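You operate a simulated robot arm through the tools that you are given. There is no shell and no other tool. Be economical: measure what you need, move in short steps, check, and stop when the job is done.

You run a simulated robot arm. Do the job below in one go: nothing can be reset, and whatever is moved stays where it is left.

TASK
Stake the silver pivot into the knob in the press nest.
Fine: stop dial to SHORT for silver, LONG for gold; load it with the slide out, slide in, one stroke, slide out again.

It is judged by the outcome, as a careful person would: the job done as asked, and still so three seconds after it is handed in. It fails if anything else is knocked over, pushed out of place, dropped, spilled or broken.

THE ROBOT
A 7-joint arm with a two-finger parallel gripper, fixed in place. Base frame: the origin is at the foot of the arm, x ahead of it, y to its left, z up; the work surface is at about z = 800. Lengths are in mm, angles in rad, forces in N, time in s.
With the tool pointing down near the work surface it reaches from about 300 to 700 mm from the base axis. Its first joint turns from -1.152 to 1.152 rad. Payload 1.57 kg.
The tool frame sits at the grasp point between the pads (the TCP): z along the fingers, y along the line on which they close. The tips reach 30 mm beyond it. The gripper opens to 110 mm. The fingers are 24 mm wide and 12 mm thick; the gripper's body (48 by 112 mm) begins 78 mm behind the TCP.
Orientation is told as [roll, pitch, yaw] about the base's x, y, z axes, in that order, counted from this pose: with the fingers straight down and closing along the base's y, the tool's x points along the base's -x, its y along +y and its z along -z.

THE INTERFACE
- The arm moves only by the tool jog_arm. Its argument "series" is a list of rows, each a list of 2 entries, a list of its own where there are three numbers: the shift along the tool's x, y, z in mm, then the turn, a rotation vector about the tool's x, y, z in rad. In form: [[[dx, dy, dz], [ax, ay, az]], ...]. A call has 1 to 8 rows; each row shifts and turns the commanded pose from where the row before left it, along the tool's axes as they then stand. "gripper" is the closure, from 0 (fully open) to 1 (shut), set as the call begins (left out, the last holds). Rows are played at 5 a second. More than 50 mm and 0.15 rad between two rows, or a gripper value outside its range, and nothing of the call is played. Where a pose cannot be reached the arm comes as near as it can. A force on the tool above 60 N (or 10 N above the force at the start of the call, whichever is more), or a blocked arm, ends the call early, and 0.2 s more pass. Each finger travels about 108 mm/s and halts on what it meets, pressing with about 28 N; the grip force reading is that of the motor and also rises with nothing between the fingers. The clock runs only during rows and for 0.2 s after the last one: add rows that do not move to give the fingers time. The reply holds the time, the measured pose of the TCP, the force on the tool along the base axes, the opening and the grip force, in the units named above and with some noise, with the torque about the TCP (base axes, N m) and any sound that the robot's microphone picked up, and new pictures: "show" is both (left out), scene, wrist or none.
- Cameras (640 x 400 px; columns grow to the right, rows downward): "scene" is fixed at [187, -408.9, 1409]; the picture's right is [0.55, -0.84, 0.00], its down [-0.43, -0.28, -0.86] and it looks along [0.72, 0.47, -0.51] (base axes); focal length 337 px, centre (320, 200). "wrist" rides on the gripper at [70, 16, -141] in the tool frame; the picture's right is [-0.23, 0.97, 0.00], its down [-0.86, -0.20, -0.48] and it looks along [-0.47, -0.11, 0.88] (tool axes); focal length 222 px, centre (320, 200). There is no depth. A picture from a camera that has moved, and an enlarged one, comes with that camera's place and axes in the base frame and with its lens.
- zoom(camera, box): a new picture of the part [left, top, right, bottom] of that camera's present view, enlarged. It takes no simulated time.
- job_done(): hands the job in; it is judged then, once.

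Work in short steps. Places have to be worked out from the pictures, the camera data and where the tool is seen: move nearer, look again, correct. Check each grasp and each placing, and mend what went wrong. You have 120 turns and 200 pictures in all, those below and enlarged ones among them. Open the gripper and draw the arm clear of the work before you hand the job in, unless the task says otherwise; then end with one line.

The tools are called after "Call:" as name(argument=value, ...) on one line, values as JSON. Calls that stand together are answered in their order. jog_arm: Moves the arm, as the interface text tells. Its arguments: {"type":"object","properties":{"series":{"type":"array"},"gripper":{"type":"number"},"show":{"type":"string","enum":["both","scene","wrist","none"]}},"required":["series"]} The other tools are called the same way: zoom (camera, box) takes an enlarged picture of a part of a camera's view; job_done () hands the job in.

At the start:

```text
t: 0.0
tcp_pos: [455.8, -10.0, 1170.4]
tool_rot: [0.0, 0.002, 0.0]
ft_force: [1.5, 0.0, -0.2]
ft_torque: [0.02, 0.0, -0.01]
gripper_width: 110.1
gripper_force: 0.1
```

scene: 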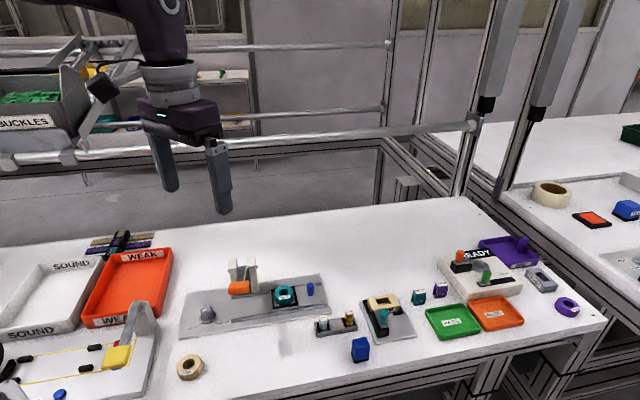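
wrist: 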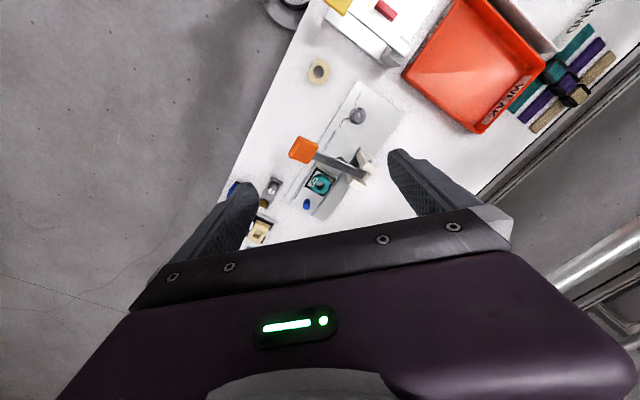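

I start by enlarging the press area in the scene view to identify the parts.

Call:
zoom(camera="scene", box=[170, 240, 340, 346])

Call:
zoom(camera="scene", box=[290, 260, 450, 360])

Call:
zoom(camera="wrist", box=[220, 80, 420, 250])

```text
3.76 times, centred on (255, 293) of scene
camera zoom: at [187.0, -408.9, 1409.0], right [0.55, -0.84, 0.0], down [-0.43, -0.28, -0.86], along [0.72, 0.47, -0.51], focal length 1270 px, centre (565, -150)
```

zoom: 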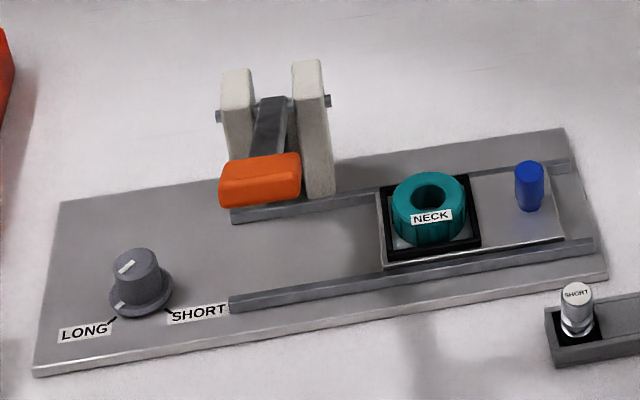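

```text
4.00 times, centred on (370, 310) of scene
camera zoom: at [187.0, -408.9, 1409.0], right [0.55, -0.84, 0.0], down [-0.43, -0.28, -0.86], along [0.72, 0.47, -0.51], focal length 1349 px, centre (120, -240)
```

zoom: 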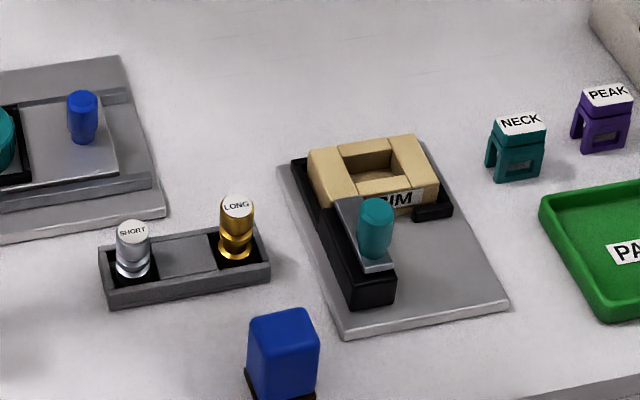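

```text
2.35 times, centred on (320, 165) of wrist
camera zoom: at [386.7, 8.0, 1312.0], right [0.23, 0.97, 0.0], down [0.86, -0.2, 0.48], along [0.47, -0.11, -0.88], focal length 523 px, centre (320, 282)
```

zoom: 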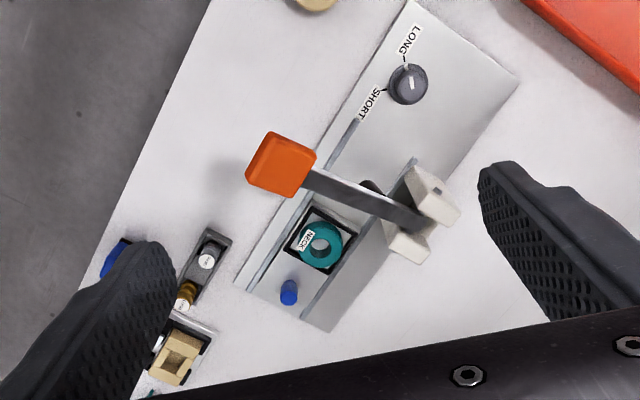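

The press: slide is out (nest right of the ram), and the dial's mark points to LONG. I estimate the dial at about (473,75), the silver pivot at (600,-147), the lever handle at (480,-41,957) and the nest at (602,-41). I move above the dial to look closer.

Call:
jog_arm(series=[[[-3.5, 19, 42], [0, 0, 0]], [[-3.5, 19, 42], [0, 0, 0]], [[-3.5, 19, 42], [0, 0, 0]], [[-3.5, 18, 42], [0, 0, 0]], [[0, 0, 0], [0, 0, 0]]], gripper=0.4)

```text
t: 1.2
tcp_pos: [469.1, 66.1, 1002.1]
tool_rot: [-0.001, 0.0, 0.0]
ft_force: [-0.2, -0.6, 0.0]
ft_torque: [0.02, -0.01, 0.0]
gripper_width: 65.9
gripper_force: 0.0
camera wrist: at [400.0, 82.0, 1143.3], right [0.23, 0.97, 0.0], down [0.86, -0.2, 0.48], along [0.47, -0.11, -0.88], focal length 222 px, centre (320, 200)
```

scene: 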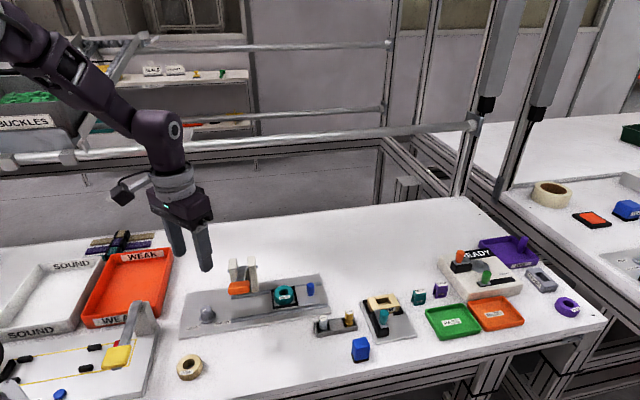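
wrist: 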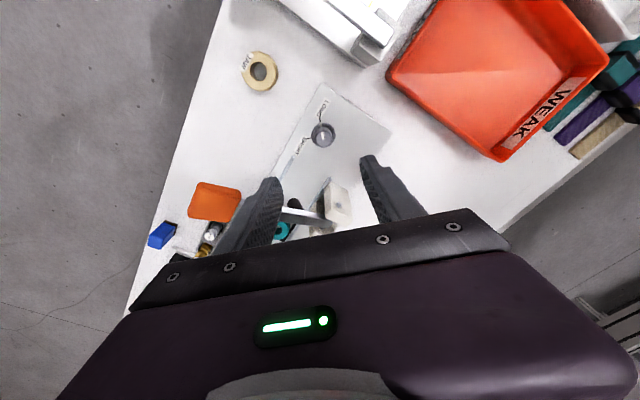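

Call:
zoom(camera="wrist", box=[280, 85, 400, 160])

Call:
zoom(camera="scene", box=[180, 290, 260, 340])

```text
5.33 times, centred on (340, 122) of wrist
camera zoom: at [400.0, 82.0, 1143.3], right [0.23, 0.97, 0.0], down [0.86, -0.2, 0.48], along [0.47, -0.11, -0.88], focal length 1185 px, centre (213, 613)
```

zoom: 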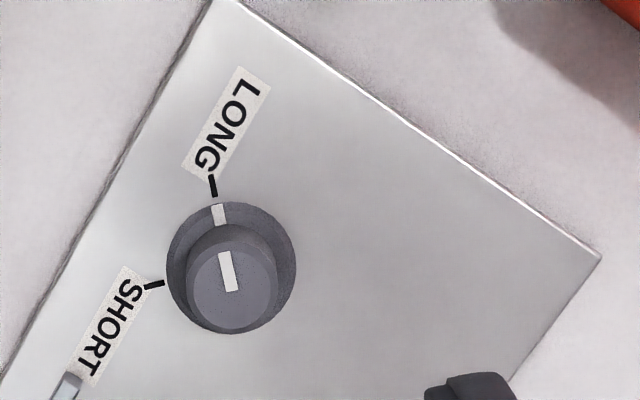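

```text
8.00 times, centred on (220, 315) of scene
camera zoom: at [187.0, -408.9, 1409.0], right [0.55, -0.84, 0.0], down [-0.43, -0.28, -0.86], along [0.72, 0.47, -0.51], focal length 2698 px, centre (1120, -720)
```

zoom: 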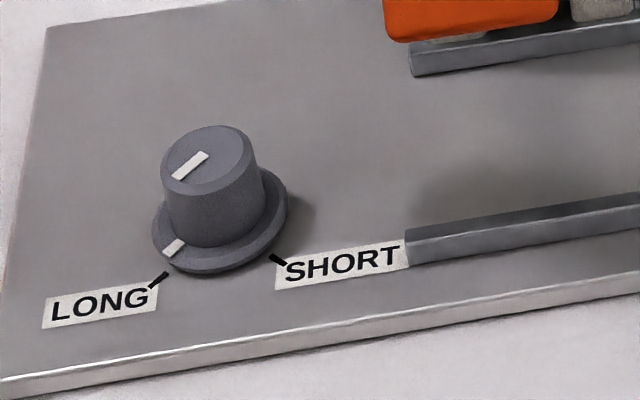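

The cap top triangulates to (470.5, 69.8, 838). LONG lies at azimuth about 180° and SHORT at about 270–277°, so it needs about +90° of yaw. I centre over it and pre-turn the tool to yaw −45°.

Call:
jog_arm(series=[[[-1.4, 3.7, 40], [0, 0, 0.131]], [[0, 0, 40], [0, 0, 0.131]], [[0, 0, 30], [0, 0, 0.131]], [[0, 0, 0], [0, 0, 0.131]], [[0, 0, 0], [0, 0, 0.131]], [[0, 0, 0], [0, 0, 0.131]], [[0, 0, 0], [0, 0, 0]]])

```text
t: 2.8
tcp_pos: [470.7, 68.8, 892.7]
tool_rot: [-0.001, 0.0, -0.787]
ft_force: [0.4, -0.4, -0.9]
ft_torque: [0.03, -0.03, 0.02]
gripper_width: 66.3
gripper_force: 0.1
camera wrist: at [433.6, 131.1, 1033.7], right [0.85, 0.53, 0.0], down [0.46, -0.75, 0.48], along [0.25, -0.41, -0.88], focal length 222 px, centre (320, 200)
```

scene: 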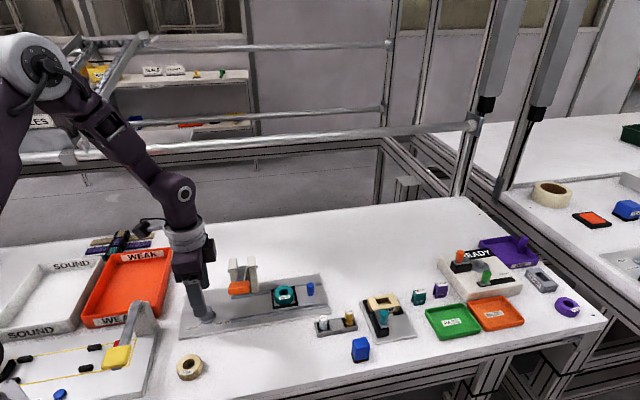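
wrist: 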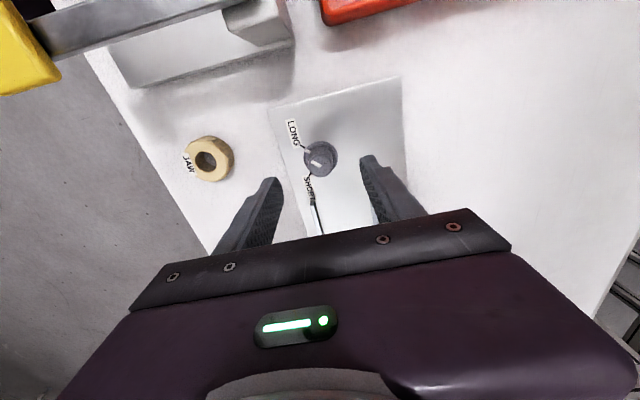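

The gripper is centred over the dial. I go down until the tips stand just over the skirt, still open.

Call:
jog_arm(series=[[[0, 0, 22], [0, 0, 0]], [[0, 0, 22], [0, 0, 0]], [[0, 0, 0], [0, 0, 0]]])

Call:
zoom(camera="wrist", box=[220, 80, 420, 205])

Call:
zoom(camera="scene", box=[160, 260, 256, 320])

```text
t: 3.6
tcp_pos: [471.5, 70.0, 848.3]
tool_rot: [-0.001, 0.0, -0.786]
ft_force: [-0.2, -0.5, 0.1]
ft_torque: [0.01, -0.01, 0.0]
gripper_width: 65.7
gripper_force: 0.0
camera wrist: at [433.6, 130.9, 988.8], right [0.85, 0.53, 0.0], down [0.46, -0.75, 0.48], along [0.25, -0.41, -0.88], focal length 222 px, centre (320, 200)
```

scene: 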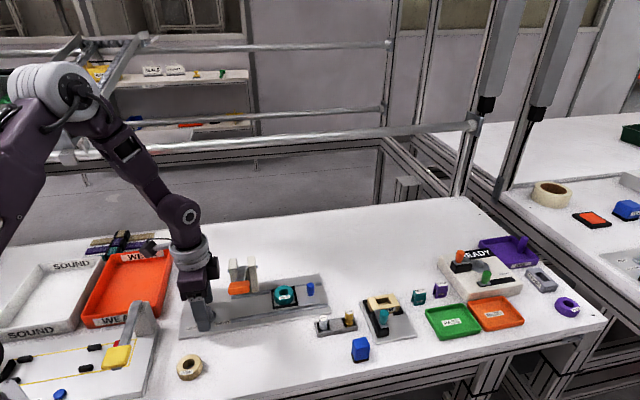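
wrist: 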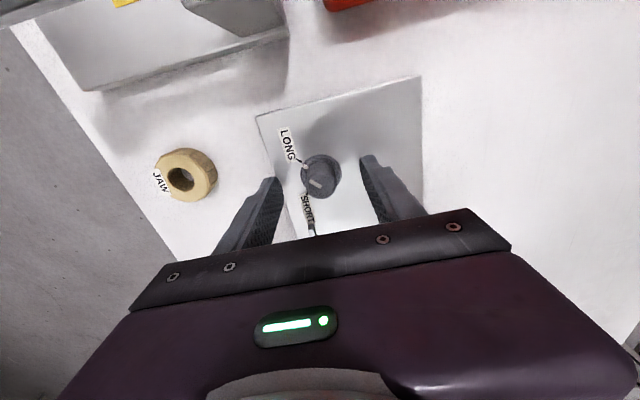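

```text
3.20 times, centred on (320, 142) of wrist
camera zoom: at [433.6, 130.9, 988.8], right [0.85, 0.53, 0.0], down [0.46, -0.75, 0.48], along [0.25, -0.41, -0.88], focal length 711 px, centre (320, 384)
```

zoom: 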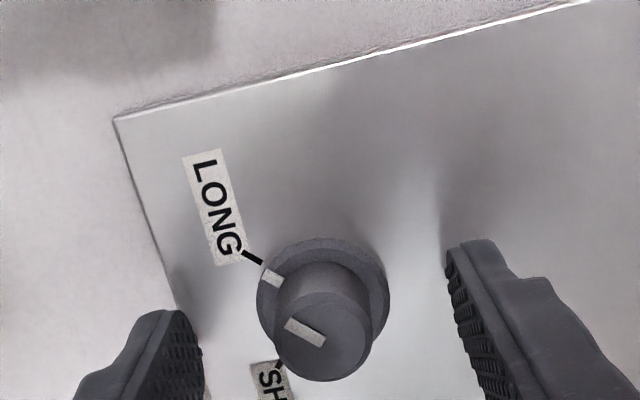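

```text
6.67 times, centred on (208, 290) of scene
camera zoom: at [187.0, -408.9, 1409.0], right [0.55, -0.84, 0.0], down [-0.43, -0.28, -0.86], along [0.72, 0.47, -0.51], focal length 2248 px, centre (1067, -400)
```

zoom: 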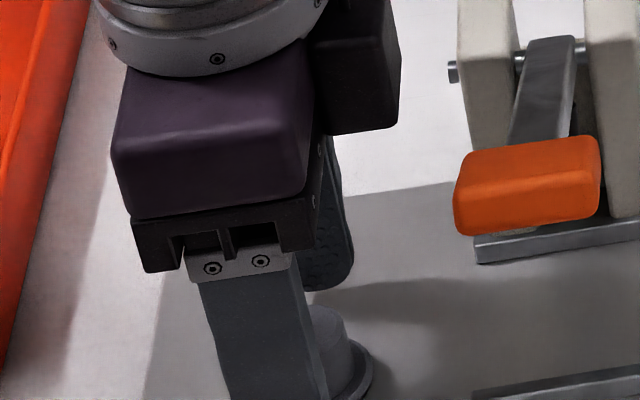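

The cap is centred between the pads and the tips sit above the skirt. I close on the cap.

Call:
jog_arm(series=[[[0, 0, 0], [0, 0, 0]], [[0, 0, 0], [0, 0, 0]], [[0, 0, 0], [0, 0, 0]]], gripper=1, show="none")

```text
t: 4.4
tcp_pos: [472.8, 70.4, 847.7]
tool_rot: [0.003, -0.001, -0.786]
ft_force: [5.0, 4.9, -7.9]
ft_torque: [0.0, -0.24, -0.01]
gripper_width: 23.9
gripper_force: 36.4
```

It is gripped at 23.9 mm. Now I turn toward SHORT (yaw +), a first part of about 52°.

Call:
jog_arm(series=[[[0, 0, 0], [0, 0, -0.131]], [[0, 0, 0], [0, 0, -0.131]], [[0, 0, 0], [0, 0, -0.131]], [[0, 0, 0], [0, 0, -0.131]], [[0, 0, 0], [0, 0, -0.131]], [[0, 0, 0], [0, 0, -0.131]], [[0, 0, 0], [0, 0, -0.131]]], show="wrist")

```text
t: 6.0
tcp_pos: [472.3, 69.2, 846.6]
tool_rot: [0.001, 0.0, 0.135]
ft_force: [2.0, 4.2, -25.6]
ft_torque: [0.09, -0.18, 0.02]
gripper_width: 24.4
gripper_force: 35.6
camera wrist: at [400.6, 77.0, 989.5], right [0.09, 1.0, 0.0], down [0.88, -0.08, 0.48], along [0.47, -0.05, -0.88], focal length 222 px, centre (320, 200)
```

wrist: 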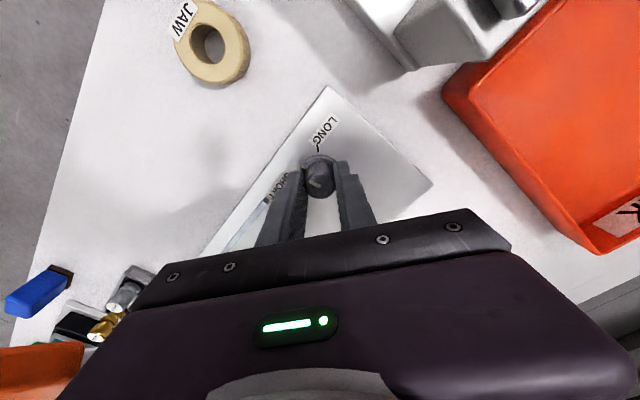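

Call:
zoom(camera="wrist", box=[260, 120, 380, 195])

```text
5.33 times, centred on (320, 158) of wrist
camera zoom: at [400.6, 77.0, 989.5], right [0.09, 1.0, 0.0], down [0.88, -0.08, 0.48], along [0.47, -0.05, -0.88], focal length 1185 px, centre (320, 427)
```

zoom: 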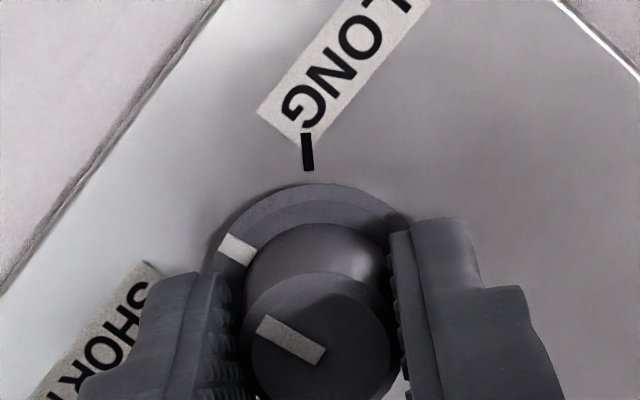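

The dial follows the turn (mark has moved about 50°). I continue for the remaining 37°.

Call:
jog_arm(series=[[[0, 0, 0], [0, 0, -0.131]], [[0, 0, 0], [0, 0, -0.131]], [[0, 0, 0], [0, 0, -0.131]], [[0, 0, 0], [0, 0, -0.131]], [[0, 0, 0], [0, 0, -0.131]], [[0, 0, 0], [0, 0, 0]]], show="wrist")

Call:
zoom(camera="wrist", box=[260, 120, 380, 195])

```text
t: 7.4
tcp_pos: [471.9, 69.5, 848.8]
tool_rot: [0.0, 0.002, 0.788]
ft_force: [-5.8, -7.2, -25.3]
ft_torque: [-0.37, 0.28, -0.08]
gripper_width: 24.3
gripper_force: 35.6
camera wrist: at [411.5, 32.1, 990.3], right [-0.53, 0.85, 0.0], down [0.75, 0.47, 0.48], along [0.4, 0.25, -0.88], focal length 222 px, centre (320, 200)
```

wrist: 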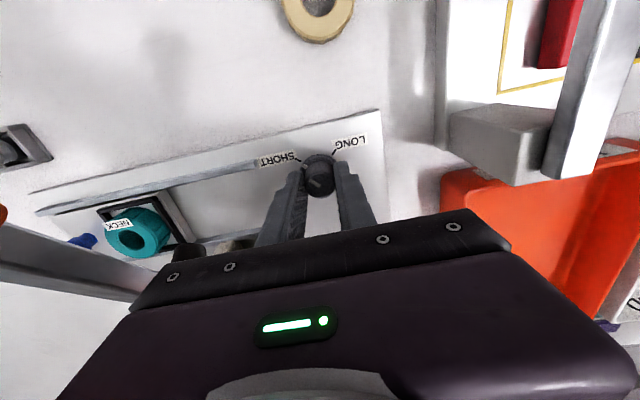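

```text
5.33 times, centred on (320, 158) of wrist
camera zoom: at [411.5, 32.1, 990.3], right [-0.53, 0.85, 0.0], down [0.75, 0.47, 0.48], along [0.4, 0.25, -0.88], focal length 1185 px, centre (320, 427)
```

zoom: 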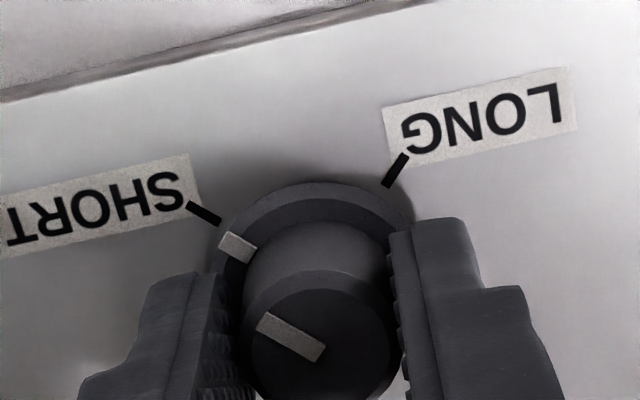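

The mark lines up with the SHORT tick (both at about azimuth −90°). I release and raise straight up to check it.

Call:
jog_arm(series=[[[0, 0, 0], [0, 0, 0]], [[0, 0, 0], [0, 0, 0]], [[0, 0, -30], [0, 0, 0]], [[0, 0, -40], [0, 0, 0]], [[0, 0, -40], [0, 0, 0]], [[0, 0, -40], [0, 0, 0]], [[0, 0, -40], [0, 0, 0]], [[0, 0, 0], [0, 0, 0]]], gripper=0.4)

Call:
zoom(camera="scene", box=[180, 290, 260, 340])

Call:
zoom(camera="wrist", box=[160, 100, 400, 250])

```text
t: 9.2
tcp_pos: [471.7, 70.0, 1038.8]
tool_rot: [0.001, 0.001, 0.786]
ft_force: [-0.5, 0.0, 1.3]
ft_torque: [0.02, -0.01, -0.01]
gripper_width: 66.1
gripper_force: 0.1
camera wrist: at [410.2, 33.0, 1180.0], right [-0.53, 0.85, 0.0], down [0.74, 0.47, 0.48], along [0.41, 0.25, -0.88], focal length 222 px, centre (320, 200)
```

scene: 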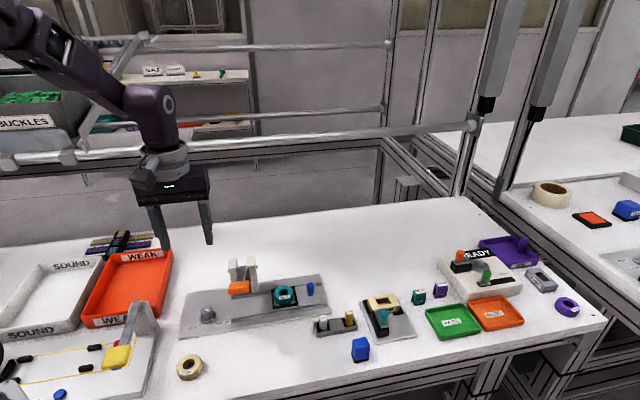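
wrist: 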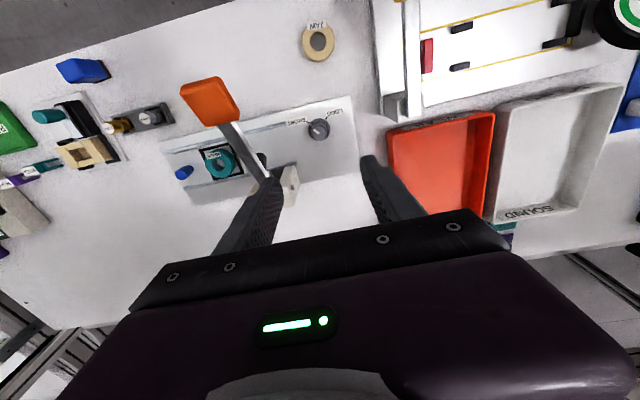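

```text
8.00 times, centred on (220, 315) of scene
camera zoom: at [187.0, -408.9, 1409.0], right [0.55, -0.84, 0.0], down [-0.43, -0.28, -0.86], along [0.72, 0.47, -0.51], focal length 2698 px, centre (1120, -720)
```

zoom: 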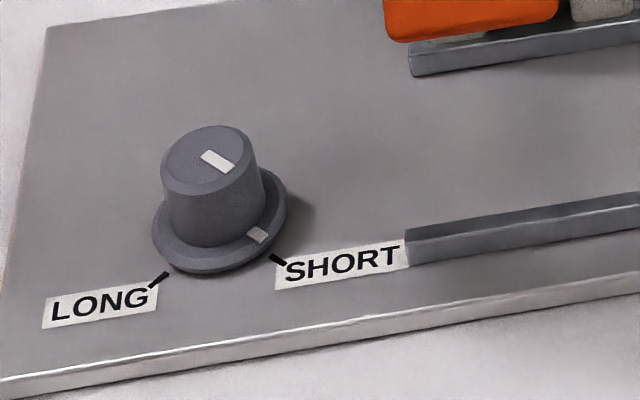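

```text
2.67 times, centred on (280, 175) of wrist
camera zoom: at [410.2, 33.0, 1180.0], right [-0.53, 0.85, 0.0], down [0.74, 0.47, 0.48], along [0.41, 0.25, -0.88], focal length 592 px, centre (427, 267)
```

zoom: 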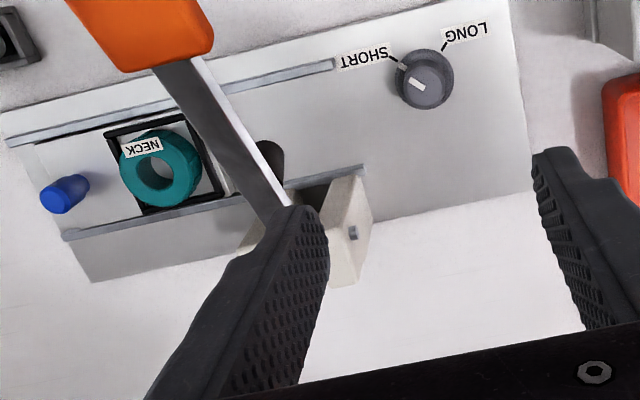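

The dial now reads SHORT. Next I move at this height to above the silver pivot for a closer look.

Call:
jog_arm(series=[[[13, -46.4, 0], [0, 0, 0]], [[13, -46.4, 0], [0, 0, 0]], [[13, -46.4, 0], [0, 0, 0]], [[13, -46.4, 0], [0, 0, 0]], [[13, -46.4, 0], [0, 0, 0]], [[0, 0, 35], [0, 0, 0]], [[0, 0, 35], [0, 0, 0]], [[0, 0, 0], [0, 0, 0]]])

Call:
zoom(camera="wrist", box=[220, 60, 420, 185])

Call:
zoom(camera="scene", box=[300, 290, 380, 340])

```text
t: 11.0
tcp_pos: [590.0, -137.4, 967.6]
tool_rot: [0.0, -0.001, 0.786]
ft_force: [0.0, -0.3, 0.5]
ft_torque: [0.0, -0.01, 0.0]
gripper_width: 66.2
gripper_force: 0.0
camera wrist: at [528.8, -175.5, 1108.5], right [-0.53, 0.85, 0.0], down [0.74, 0.47, 0.48], along [0.41, 0.25, -0.88], focal length 222 px, centre (320, 200)
```

scene: 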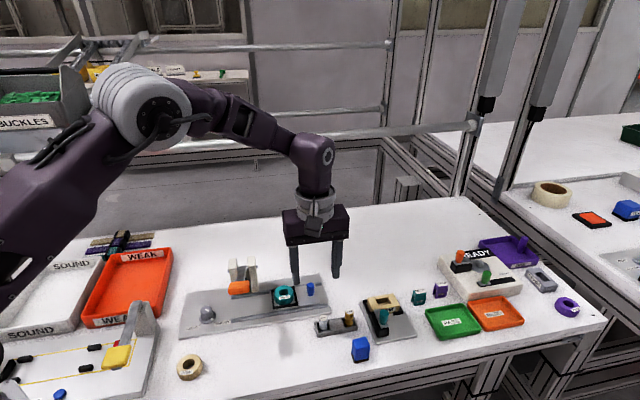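
wrist: 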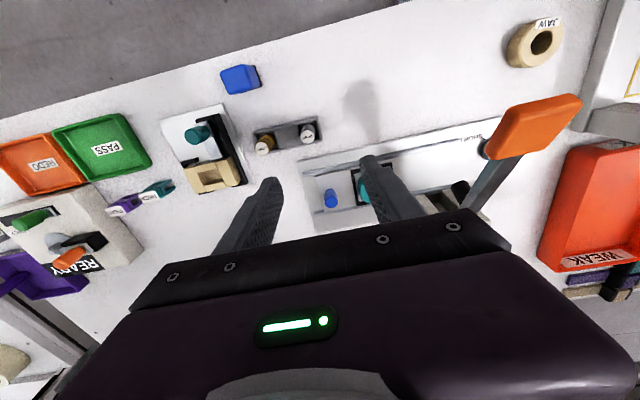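

```text
3.20 times, centred on (320, 122) of wrist
camera zoom: at [528.8, -175.5, 1108.5], right [-0.53, 0.85, 0.0], down [0.74, 0.47, 0.48], along [0.41, 0.25, -0.88], focal length 711 px, centre (320, 448)
```

zoom: 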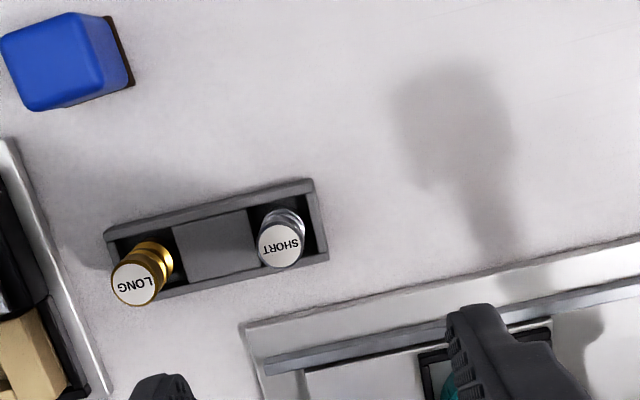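

```text
8.00 times, centred on (340, 315) of scene
camera zoom: at [187.0, -408.9, 1409.0], right [0.55, -0.84, 0.0], down [-0.43, -0.28, -0.86], along [0.72, 0.47, -0.51], focal length 2698 px, centre (160, -720)
```

zoom: 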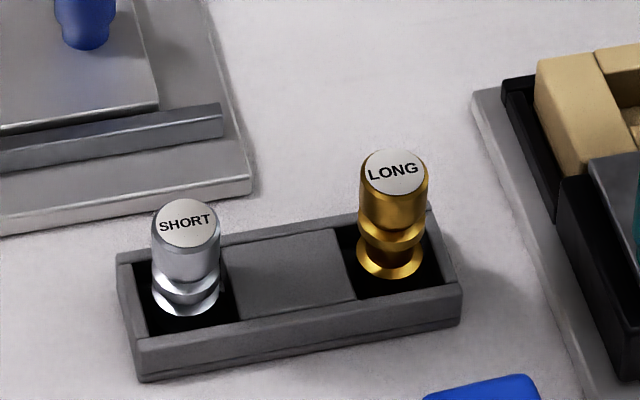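

The silver pivot's top is near (589,-157,842), about 17 mm wide. I go nearer above it with a narrower opening and look again.

Call:
jog_arm(series=[[[14.6, -13.1, 20], [0, 0, 0]], [[0, 0, 27], [0, 0, 0]], [[0, 0, 0], [0, 0, 0]]], gripper=0.62, show="wrist")

Call:
zoom(camera="wrist", box=[240, 110, 400, 210])

Call:
zoom(camera="scene", box=[290, 270, 386, 330])

```text
t: 11.8
tcp_pos: [588.7, -161.8, 921.4]
tool_rot: [-0.001, 0.0, 0.787]
ft_force: [-0.9, 0.5, 0.1]
ft_torque: [-0.01, 0.01, -0.03]
gripper_width: 41.8
gripper_force: 0.1
camera wrist: at [528.3, -197.5, 1062.7], right [-0.53, 0.85, 0.0], down [0.74, 0.47, 0.48], along [0.41, 0.25, -0.88], focal length 222 px, centre (320, 200)
```

wrist: 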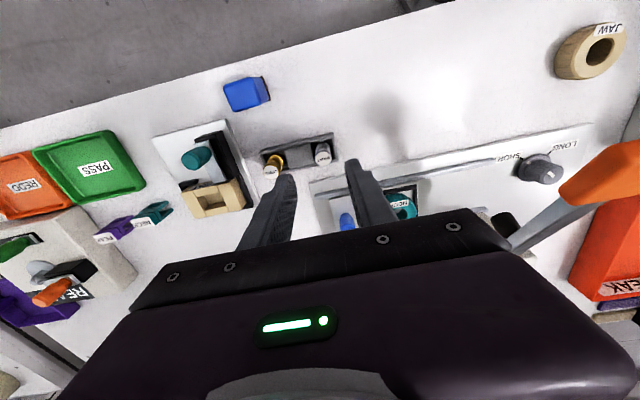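

```text
4.00 times, centred on (320, 160) of wrist
camera zoom: at [528.3, -197.5, 1062.7], right [-0.53, 0.85, 0.0], down [0.74, 0.47, 0.48], along [0.41, 0.25, -0.88], focal length 888 px, centre (320, 360)
```

zoom: 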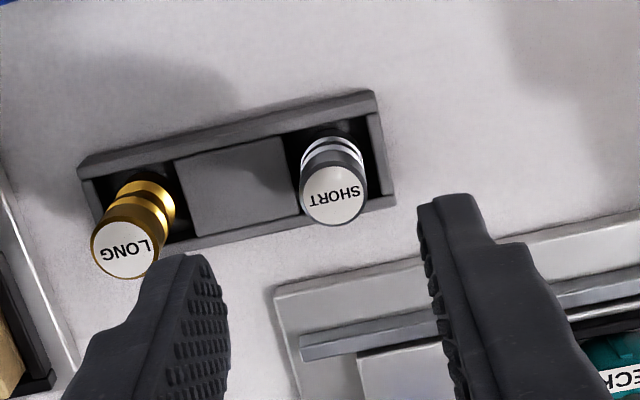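

```text
6.67 times, centred on (338, 300) of scene
camera zoom: at [187.0, -408.9, 1409.0], right [0.55, -0.84, 0.0], down [-0.43, -0.28, -0.86], along [0.72, 0.47, -0.51], focal length 2248 px, centre (200, -467)
```

zoom: 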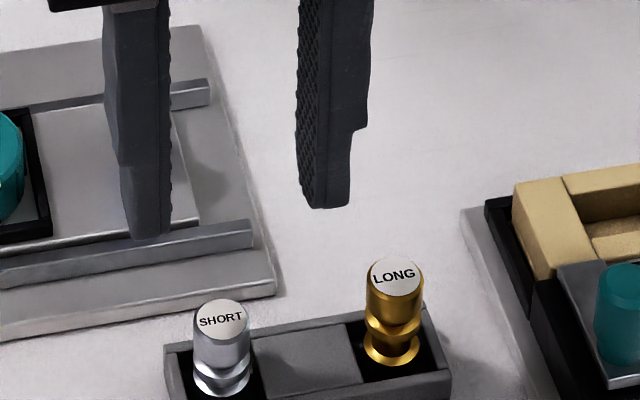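

The pivot's top appears about 3 mm toward +tool y from the grasp axis. I correct that, go down until the tips are just above the top, and recheck.

Call:
jog_arm(series=[[[-0.6, 2.7, 18], [0, 0, 0]], [[0, 0, 15], [0, 0, 0]], [[0, 0, 0], [0, 0, 0]]], show="wrist")

Call:
zoom(camera="wrist", box=[240, 110, 400, 210])

Call:
zoom(camera="scene", box=[290, 270, 386, 330])

```text
t: 12.6
tcp_pos: [588.0, -156.2, 888.4]
tool_rot: [0.001, 0.001, 0.787]
ft_force: [1.1, -1.3, 1.0]
ft_torque: [-0.01, 0.01, 0.02]
gripper_width: 41.7
gripper_force: 0.2
camera wrist: at [527.2, -193.9, 1030.4], right [-0.53, 0.85, 0.0], down [0.74, 0.47, 0.48], along [0.41, 0.25, -0.88], focal length 222 px, centre (320, 200)
```

wrist: 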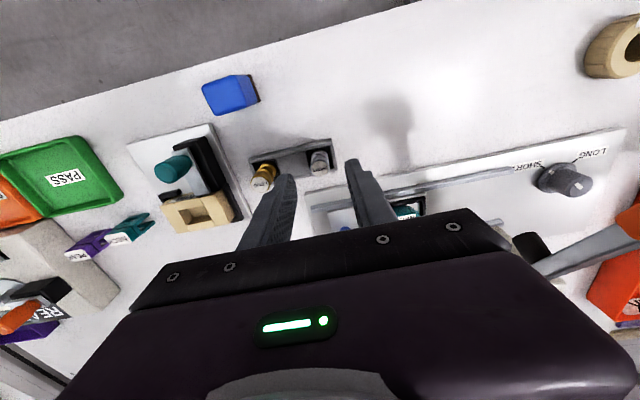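

```text
4.00 times, centred on (320, 160) of wrist
camera zoom: at [527.2, -193.9, 1030.4], right [-0.53, 0.85, 0.0], down [0.74, 0.47, 0.48], along [0.41, 0.25, -0.88], focal length 888 px, centre (320, 360)
```

zoom: 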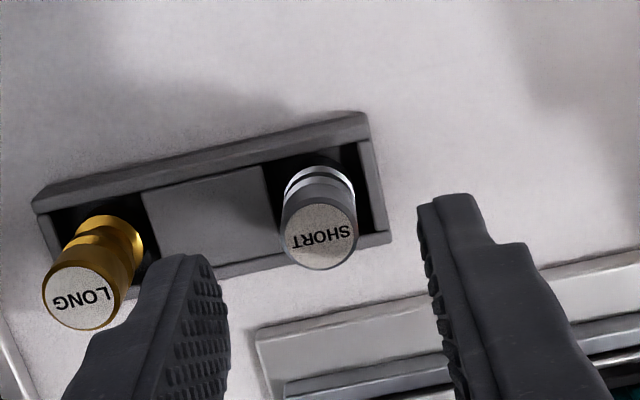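

```text
6.67 times, centred on (338, 300) of scene
camera zoom: at [187.0, -408.9, 1409.0], right [0.55, -0.84, 0.0], down [-0.43, -0.28, -0.86], along [0.72, 0.47, -0.51], focal length 2248 px, centre (200, -467)
```

zoom: 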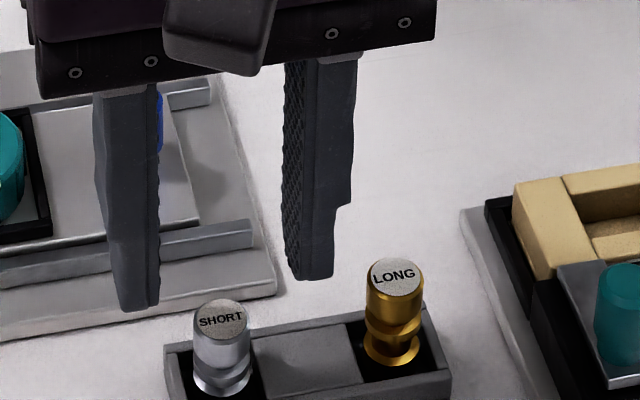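

Both views agree that the pivot is centred between the fingers, top at about z 840. I go down 30 mm so the tips overlap the cap by about 12 mm, still open.

Call:
jog_arm(series=[[[0, -0.5, 15], [0, 0, 0]], [[0, 0, 15], [0, 0, 0]], [[0, 0, 0], [0, 0, 0]]], show="wrist")

Call:
zoom(camera="wrist", box=[240, 110, 400, 210])

Call:
zoom(camera="scene", box=[290, 280, 370, 330])

```text
t: 13.4
tcp_pos: [587.1, -155.4, 859.7]
tool_rot: [0.002, 0.001, 0.787]
ft_force: [-0.6, 0.1, -1.5]
ft_torque: [0.02, 0.0, -0.01]
gripper_width: 41.9
gripper_force: 0.0
camera wrist: at [526.9, -193.4, 1000.6], right [-0.53, 0.85, 0.0], down [0.74, 0.47, 0.48], along [0.41, 0.25, -0.88], focal length 222 px, centre (320, 200)
```

wrist: 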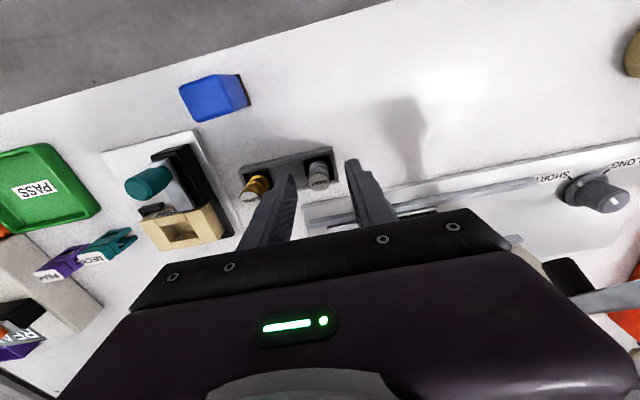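

```text
4.00 times, centred on (320, 160) of wrist
camera zoom: at [526.9, -193.4, 1000.6], right [-0.53, 0.85, 0.0], down [0.74, 0.47, 0.48], along [0.41, 0.25, -0.88], focal length 888 px, centre (320, 360)
```

zoom: 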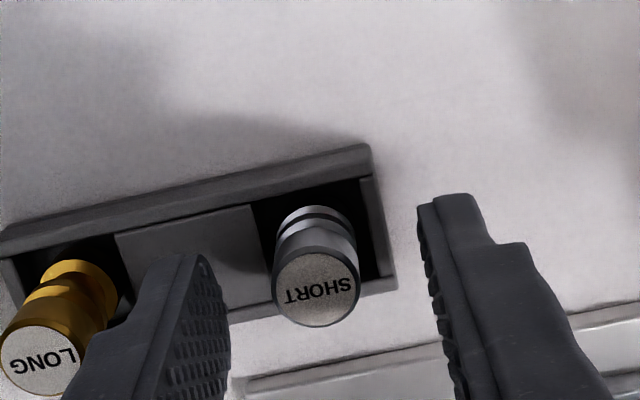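

```text
8.00 times, centred on (330, 305) of scene
camera zoom: at [187.0, -408.9, 1409.0], right [0.55, -0.84, 0.0], down [-0.43, -0.28, -0.86], along [0.72, 0.47, -0.51], focal length 2698 px, centre (240, -640)
```

zoom: 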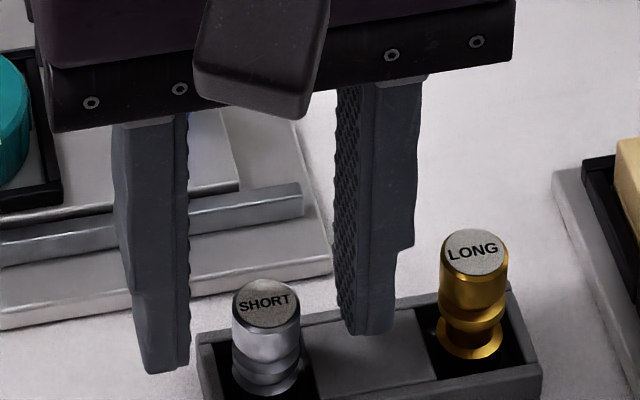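

The pivot is centred within about 1.3 mm along the closing line. I shift that and close on the cap.

Call:
jog_arm(series=[[[0, -1.2, 0], [0, 0, 0]], [[0, 0, 0], [0, 0, 0]]], show="none")

Call:
jog_arm(series=[[[0, 0, 0], [0, 0, 0]], [[0, 0, 0], [0, 0, 0]], [[0, 0, 0], [0, 0, 0]]], gripper=1, show="wrist")

Call:
zoom(camera="scene", box=[290, 280, 370, 330])

```text
t: 14.0
tcp_pos: [589.0, -158.0, 859.8]
tool_rot: [0.0, 0.0, 0.786]
ft_force: [0.2, -0.2, -0.6]
ft_torque: [-0.02, 0.0, -0.02]
gripper_width: 41.8
gripper_force: 0.1
```

```text
t: 14.8
tcp_pos: [587.8, -156.5, 860.1]
tool_rot: [0.001, 0.002, 0.788]
ft_force: [0.1, 0.1, 0.0]
ft_torque: [-0.05, 0.01, 0.03]
gripper_width: 16.7
gripper_force: 28.5
camera wrist: at [527.7, -194.7, 1000.6], right [-0.53, 0.85, 0.0], down [0.74, 0.47, 0.48], along [0.41, 0.25, -0.88], focal length 222 px, centre (320, 200)
```

wrist: 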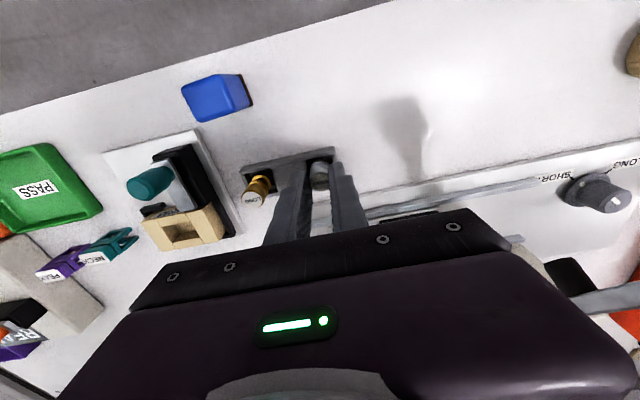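

```text
8.00 times, centred on (330, 305) of scene
camera zoom: at [187.0, -408.9, 1409.0], right [0.55, -0.84, 0.0], down [-0.43, -0.28, -0.86], along [0.72, 0.47, -0.51], focal length 2698 px, centre (240, -640)
```

zoom: 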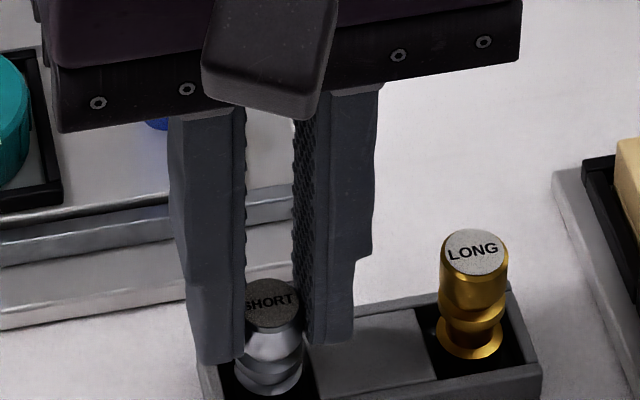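

The pivot is held (16.7 mm). I lift straight up 80 mm.

Call:
jog_arm(series=[[[0, 0, -15], [0, 0, 0]], [[0, 0, -30], [0, 0, 0]], [[0, 0, -35], [0, 0, 0]], [[0, 0, 0], [0, 0, 0]]], show="scene")

Call:
zoom(camera="scene", box=[260, 240, 372, 330])

Call:
zoom(camera="wrist", box=[260, 130, 460, 255])

```text
t: 15.8
tcp_pos: [588.5, -157.7, 938.5]
tool_rot: [-0.001, 0.001, 0.787]
ft_force: [-0.4, -0.8, 1.2]
ft_torque: [0.0, 0.03, 0.0]
gripper_width: 0.3
gripper_force: 21.4
```

scene: 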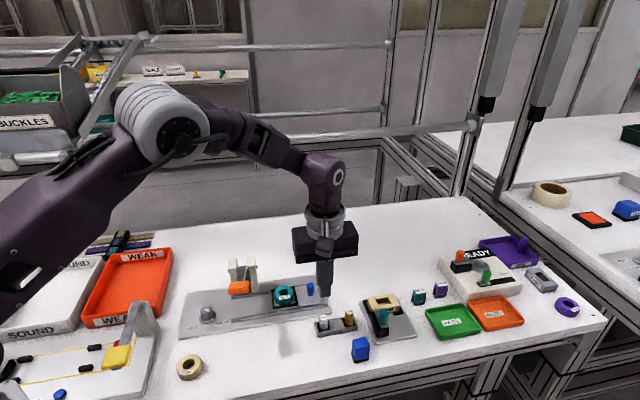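

```text
4.44 times, centred on (316, 285) of scene
camera zoom: at [187.0, -408.9, 1409.0], right [0.55, -0.84, 0.0], down [-0.43, -0.28, -0.86], along [0.72, 0.47, -0.51], focal length 1499 px, centre (338, -178)
```

zoom: 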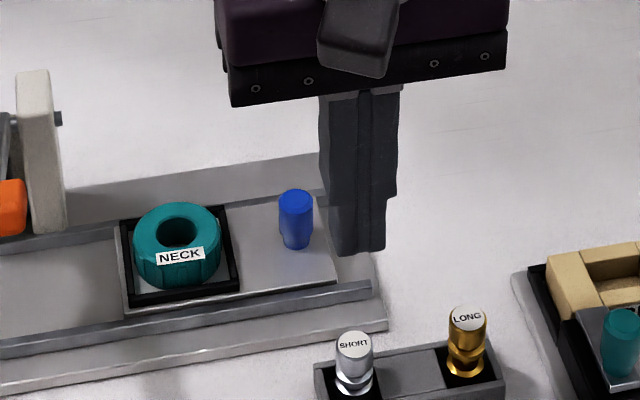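

```text
3.20 times, centred on (360, 192) of wrist
camera zoom: at [527.6, -195.8, 1079.9], right [-0.53, 0.85, 0.0], down [0.74, 0.46, 0.48], along [0.41, 0.25, -0.88], focal length 711 px, centre (192, 224)
```

zoom: 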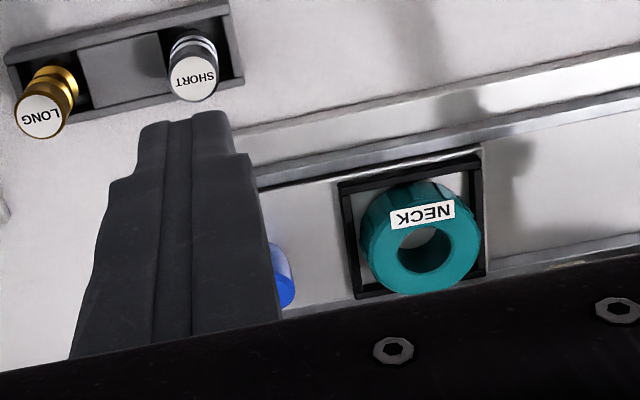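

The pivot slipped out and still stands in the tray, so the overlap was too small. I reopen, go back down 8 mm deeper and regrip.

Call:
jog_arm(series=[[[0, 0, 0], [0, 0, 0]], [[0, 0, 0], [0, 0, 0]], [[0, 0, 35], [0, 0, 0]], [[0, 0, 30], [0, 0, 0]], [[0, 0, 14], [0, 0, 0]], [[0, 0, 5], [0, 0, 0]], [[0, 0, 3], [0, 0, 0]], [[0, 0, 0], [0, 0, 0]]], gripper=0.62)

Call:
zoom(camera="wrist", box=[240, 130, 400, 230])

Call:
zoom(camera="scene", box=[290, 290, 370, 340])

```text
t: 17.6
tcp_pos: [589.5, -158.8, 850.8]
tool_rot: [0.0, 0.001, 0.788]
ft_force: [-0.3, 0.0, -0.8]
ft_torque: [0.0, 0.01, 0.01]
gripper_width: 41.8
gripper_force: 0.1
camera wrist: at [528.3, -196.1, 992.0], right [-0.53, 0.85, 0.0], down [0.74, 0.47, 0.48], along [0.41, 0.25, -0.88], focal length 222 px, centre (320, 200)
```

scene: 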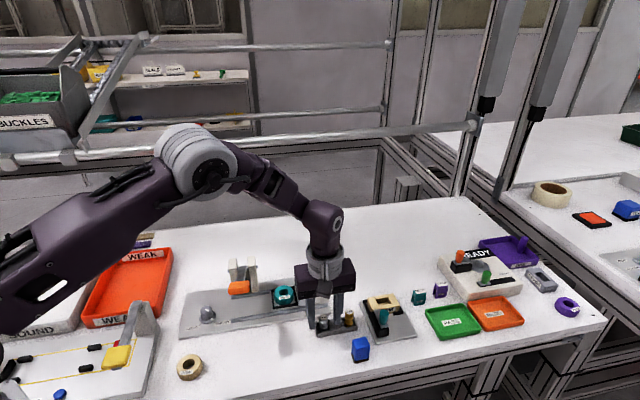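
wrist: 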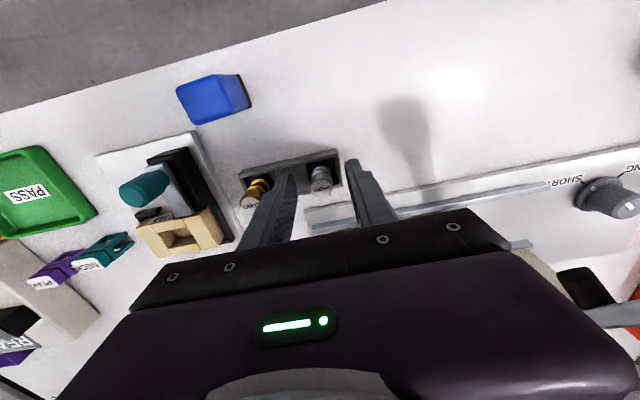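

```text
4.00 times, centred on (320, 180) of wrist
camera zoom: at [528.3, -196.1, 992.0], right [-0.53, 0.85, 0.0], down [0.74, 0.47, 0.48], along [0.41, 0.25, -0.88], focal length 888 px, centre (320, 280)
```

zoom: 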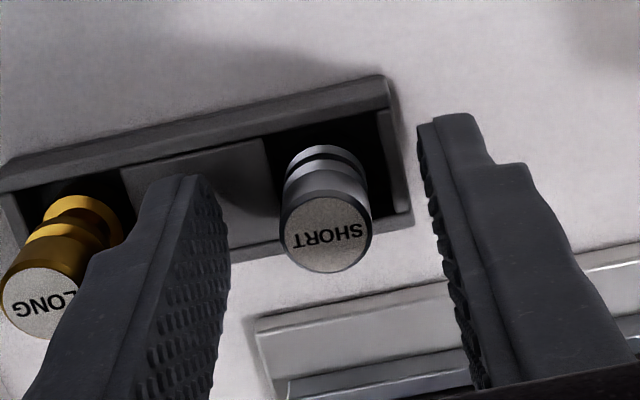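

```text
8.00 times, centred on (330, 315) of scene
camera zoom: at [187.0, -408.9, 1409.0], right [0.55, -0.84, 0.0], down [-0.43, -0.28, -0.86], along [0.72, 0.47, -0.51], focal length 2698 px, centre (240, -720)
```

zoom: 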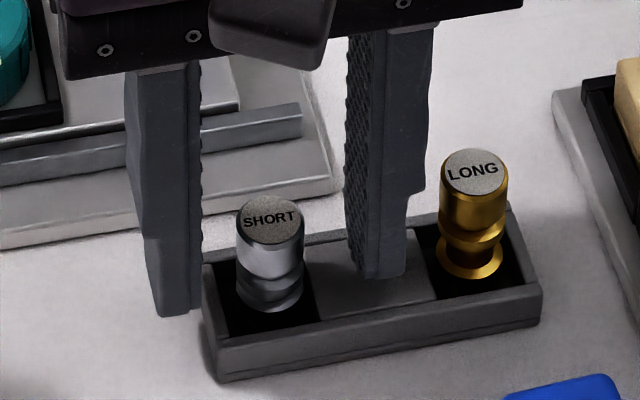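

The pads now cover the cap much deeper and nothing touches. I close, then lift slowly by 12 mm and check the opening.

Call:
jog_arm(series=[[[0, 1.0, 0], [0, 0, 0]], [[0, 0, 0], [0, 0, 0]], [[0, 0, 0], [0, 0, 0]], [[0, 0, 0], [0, 0, 0]]], gripper=1, show="none")

Call:
jog_arm(series=[[[0, 0, -2], [0, 0, 0]], [[0, 0, -2], [0, 0, 0]], [[0, 0, -2], [0, 0, 0]], [[0, 0, -2], [0, 0, 0]], [[0, 0, -2], [0, 0, 0]], [[0, 0, -2], [0, 0, 0]], [[0, 0, 0], [0, 0, 0]]], show="none")

Call:
zoom(camera="wrist", box=[240, 130, 400, 230])

Call:
zoom(camera="scene", box=[290, 290, 370, 340])

```text
t: 18.6
tcp_pos: [589.3, -157.2, 850.6]
tool_rot: [0.0, -0.001, 0.788]
ft_force: [-0.8, -0.4, -0.1]
ft_torque: [0.01, 0.06, 0.01]
gripper_width: 16.4
gripper_force: 28.0
```

```text
t: 20.2
tcp_pos: [588.5, -157.9, 863.7]
tool_rot: [0.001, 0.0, 0.787]
ft_force: [-0.3, 0.3, 0.2]
ft_torque: [0.01, 0.02, -0.02]
gripper_width: 16.3
gripper_force: 28.9
```

```text
4.00 times, centred on (320, 180) of wrist
camera zoom: at [527.4, -195.4, 1005.2], right [-0.53, 0.85, 0.0], down [0.74, 0.46, 0.48], along [0.41, 0.25, -0.88], focal length 888 px, centre (320, 280)
```

zoom: 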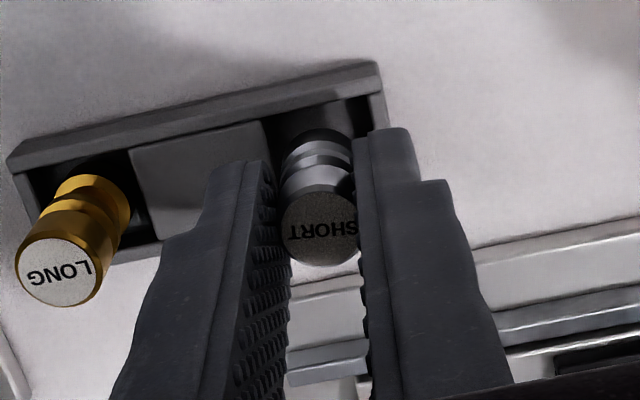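

```text
8.00 times, centred on (330, 315) of scene
camera zoom: at [187.0, -408.9, 1409.0], right [0.55, -0.84, 0.0], down [-0.43, -0.28, -0.86], along [0.72, 0.47, -0.51], focal length 2698 px, centre (240, -720)
```

zoom: 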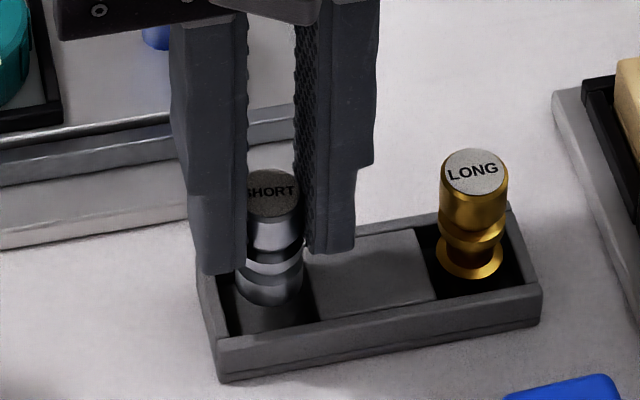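

The pivot is coming up with the fingers. I wait a second to see whether it creeps in the grip.

Call:
jog_arm(series=[[[0, 0, 0], [0, 0, 0]], [[0, 0, 0], [0, 0, 0]], [[0, 0, 0], [0, 0, 0]], [[0, 0, 0], [0, 0, 0]], [[0, 0, 0], [0, 0, 0]]], show="none")

Call:
zoom(camera="scene", box=[290, 290, 370, 340])

Call:
zoom(camera="wrist", box=[240, 130, 400, 230])

```text
t: 21.4
tcp_pos: [587.4, -158.9, 862.9]
tool_rot: [0.0, 0.001, 0.786]
ft_force: [-0.3, 0.0, 0.1]
ft_torque: [0.03, 0.02, -0.03]
gripper_width: 16.4
gripper_force: 28.0
```

```text
8.00 times, centred on (330, 315) of scene
camera zoom: at [187.0, -408.9, 1409.0], right [0.55, -0.84, 0.0], down [-0.43, -0.28, -0.86], along [0.72, 0.47, -0.51], focal length 2698 px, centre (240, -720)
```

zoom: 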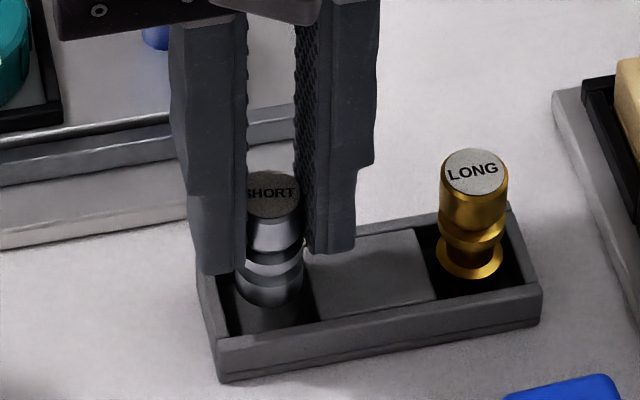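

```text
4.00 times, centred on (320, 180) of wrist
camera zoom: at [527.4, -195.4, 1005.2], right [-0.53, 0.85, 0.0], down [0.74, 0.47, 0.48], along [0.41, 0.25, -0.88], focal length 888 px, centre (320, 280)
```

zoom: 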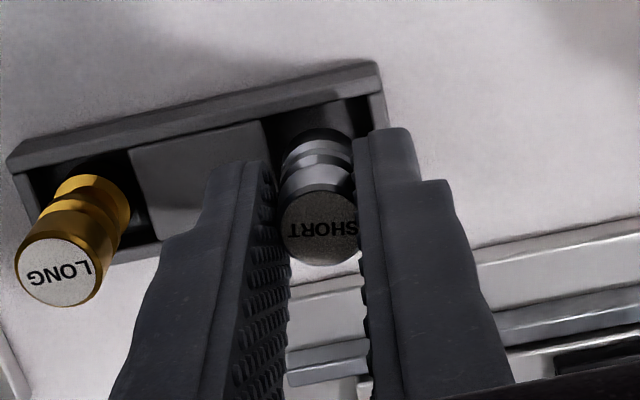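

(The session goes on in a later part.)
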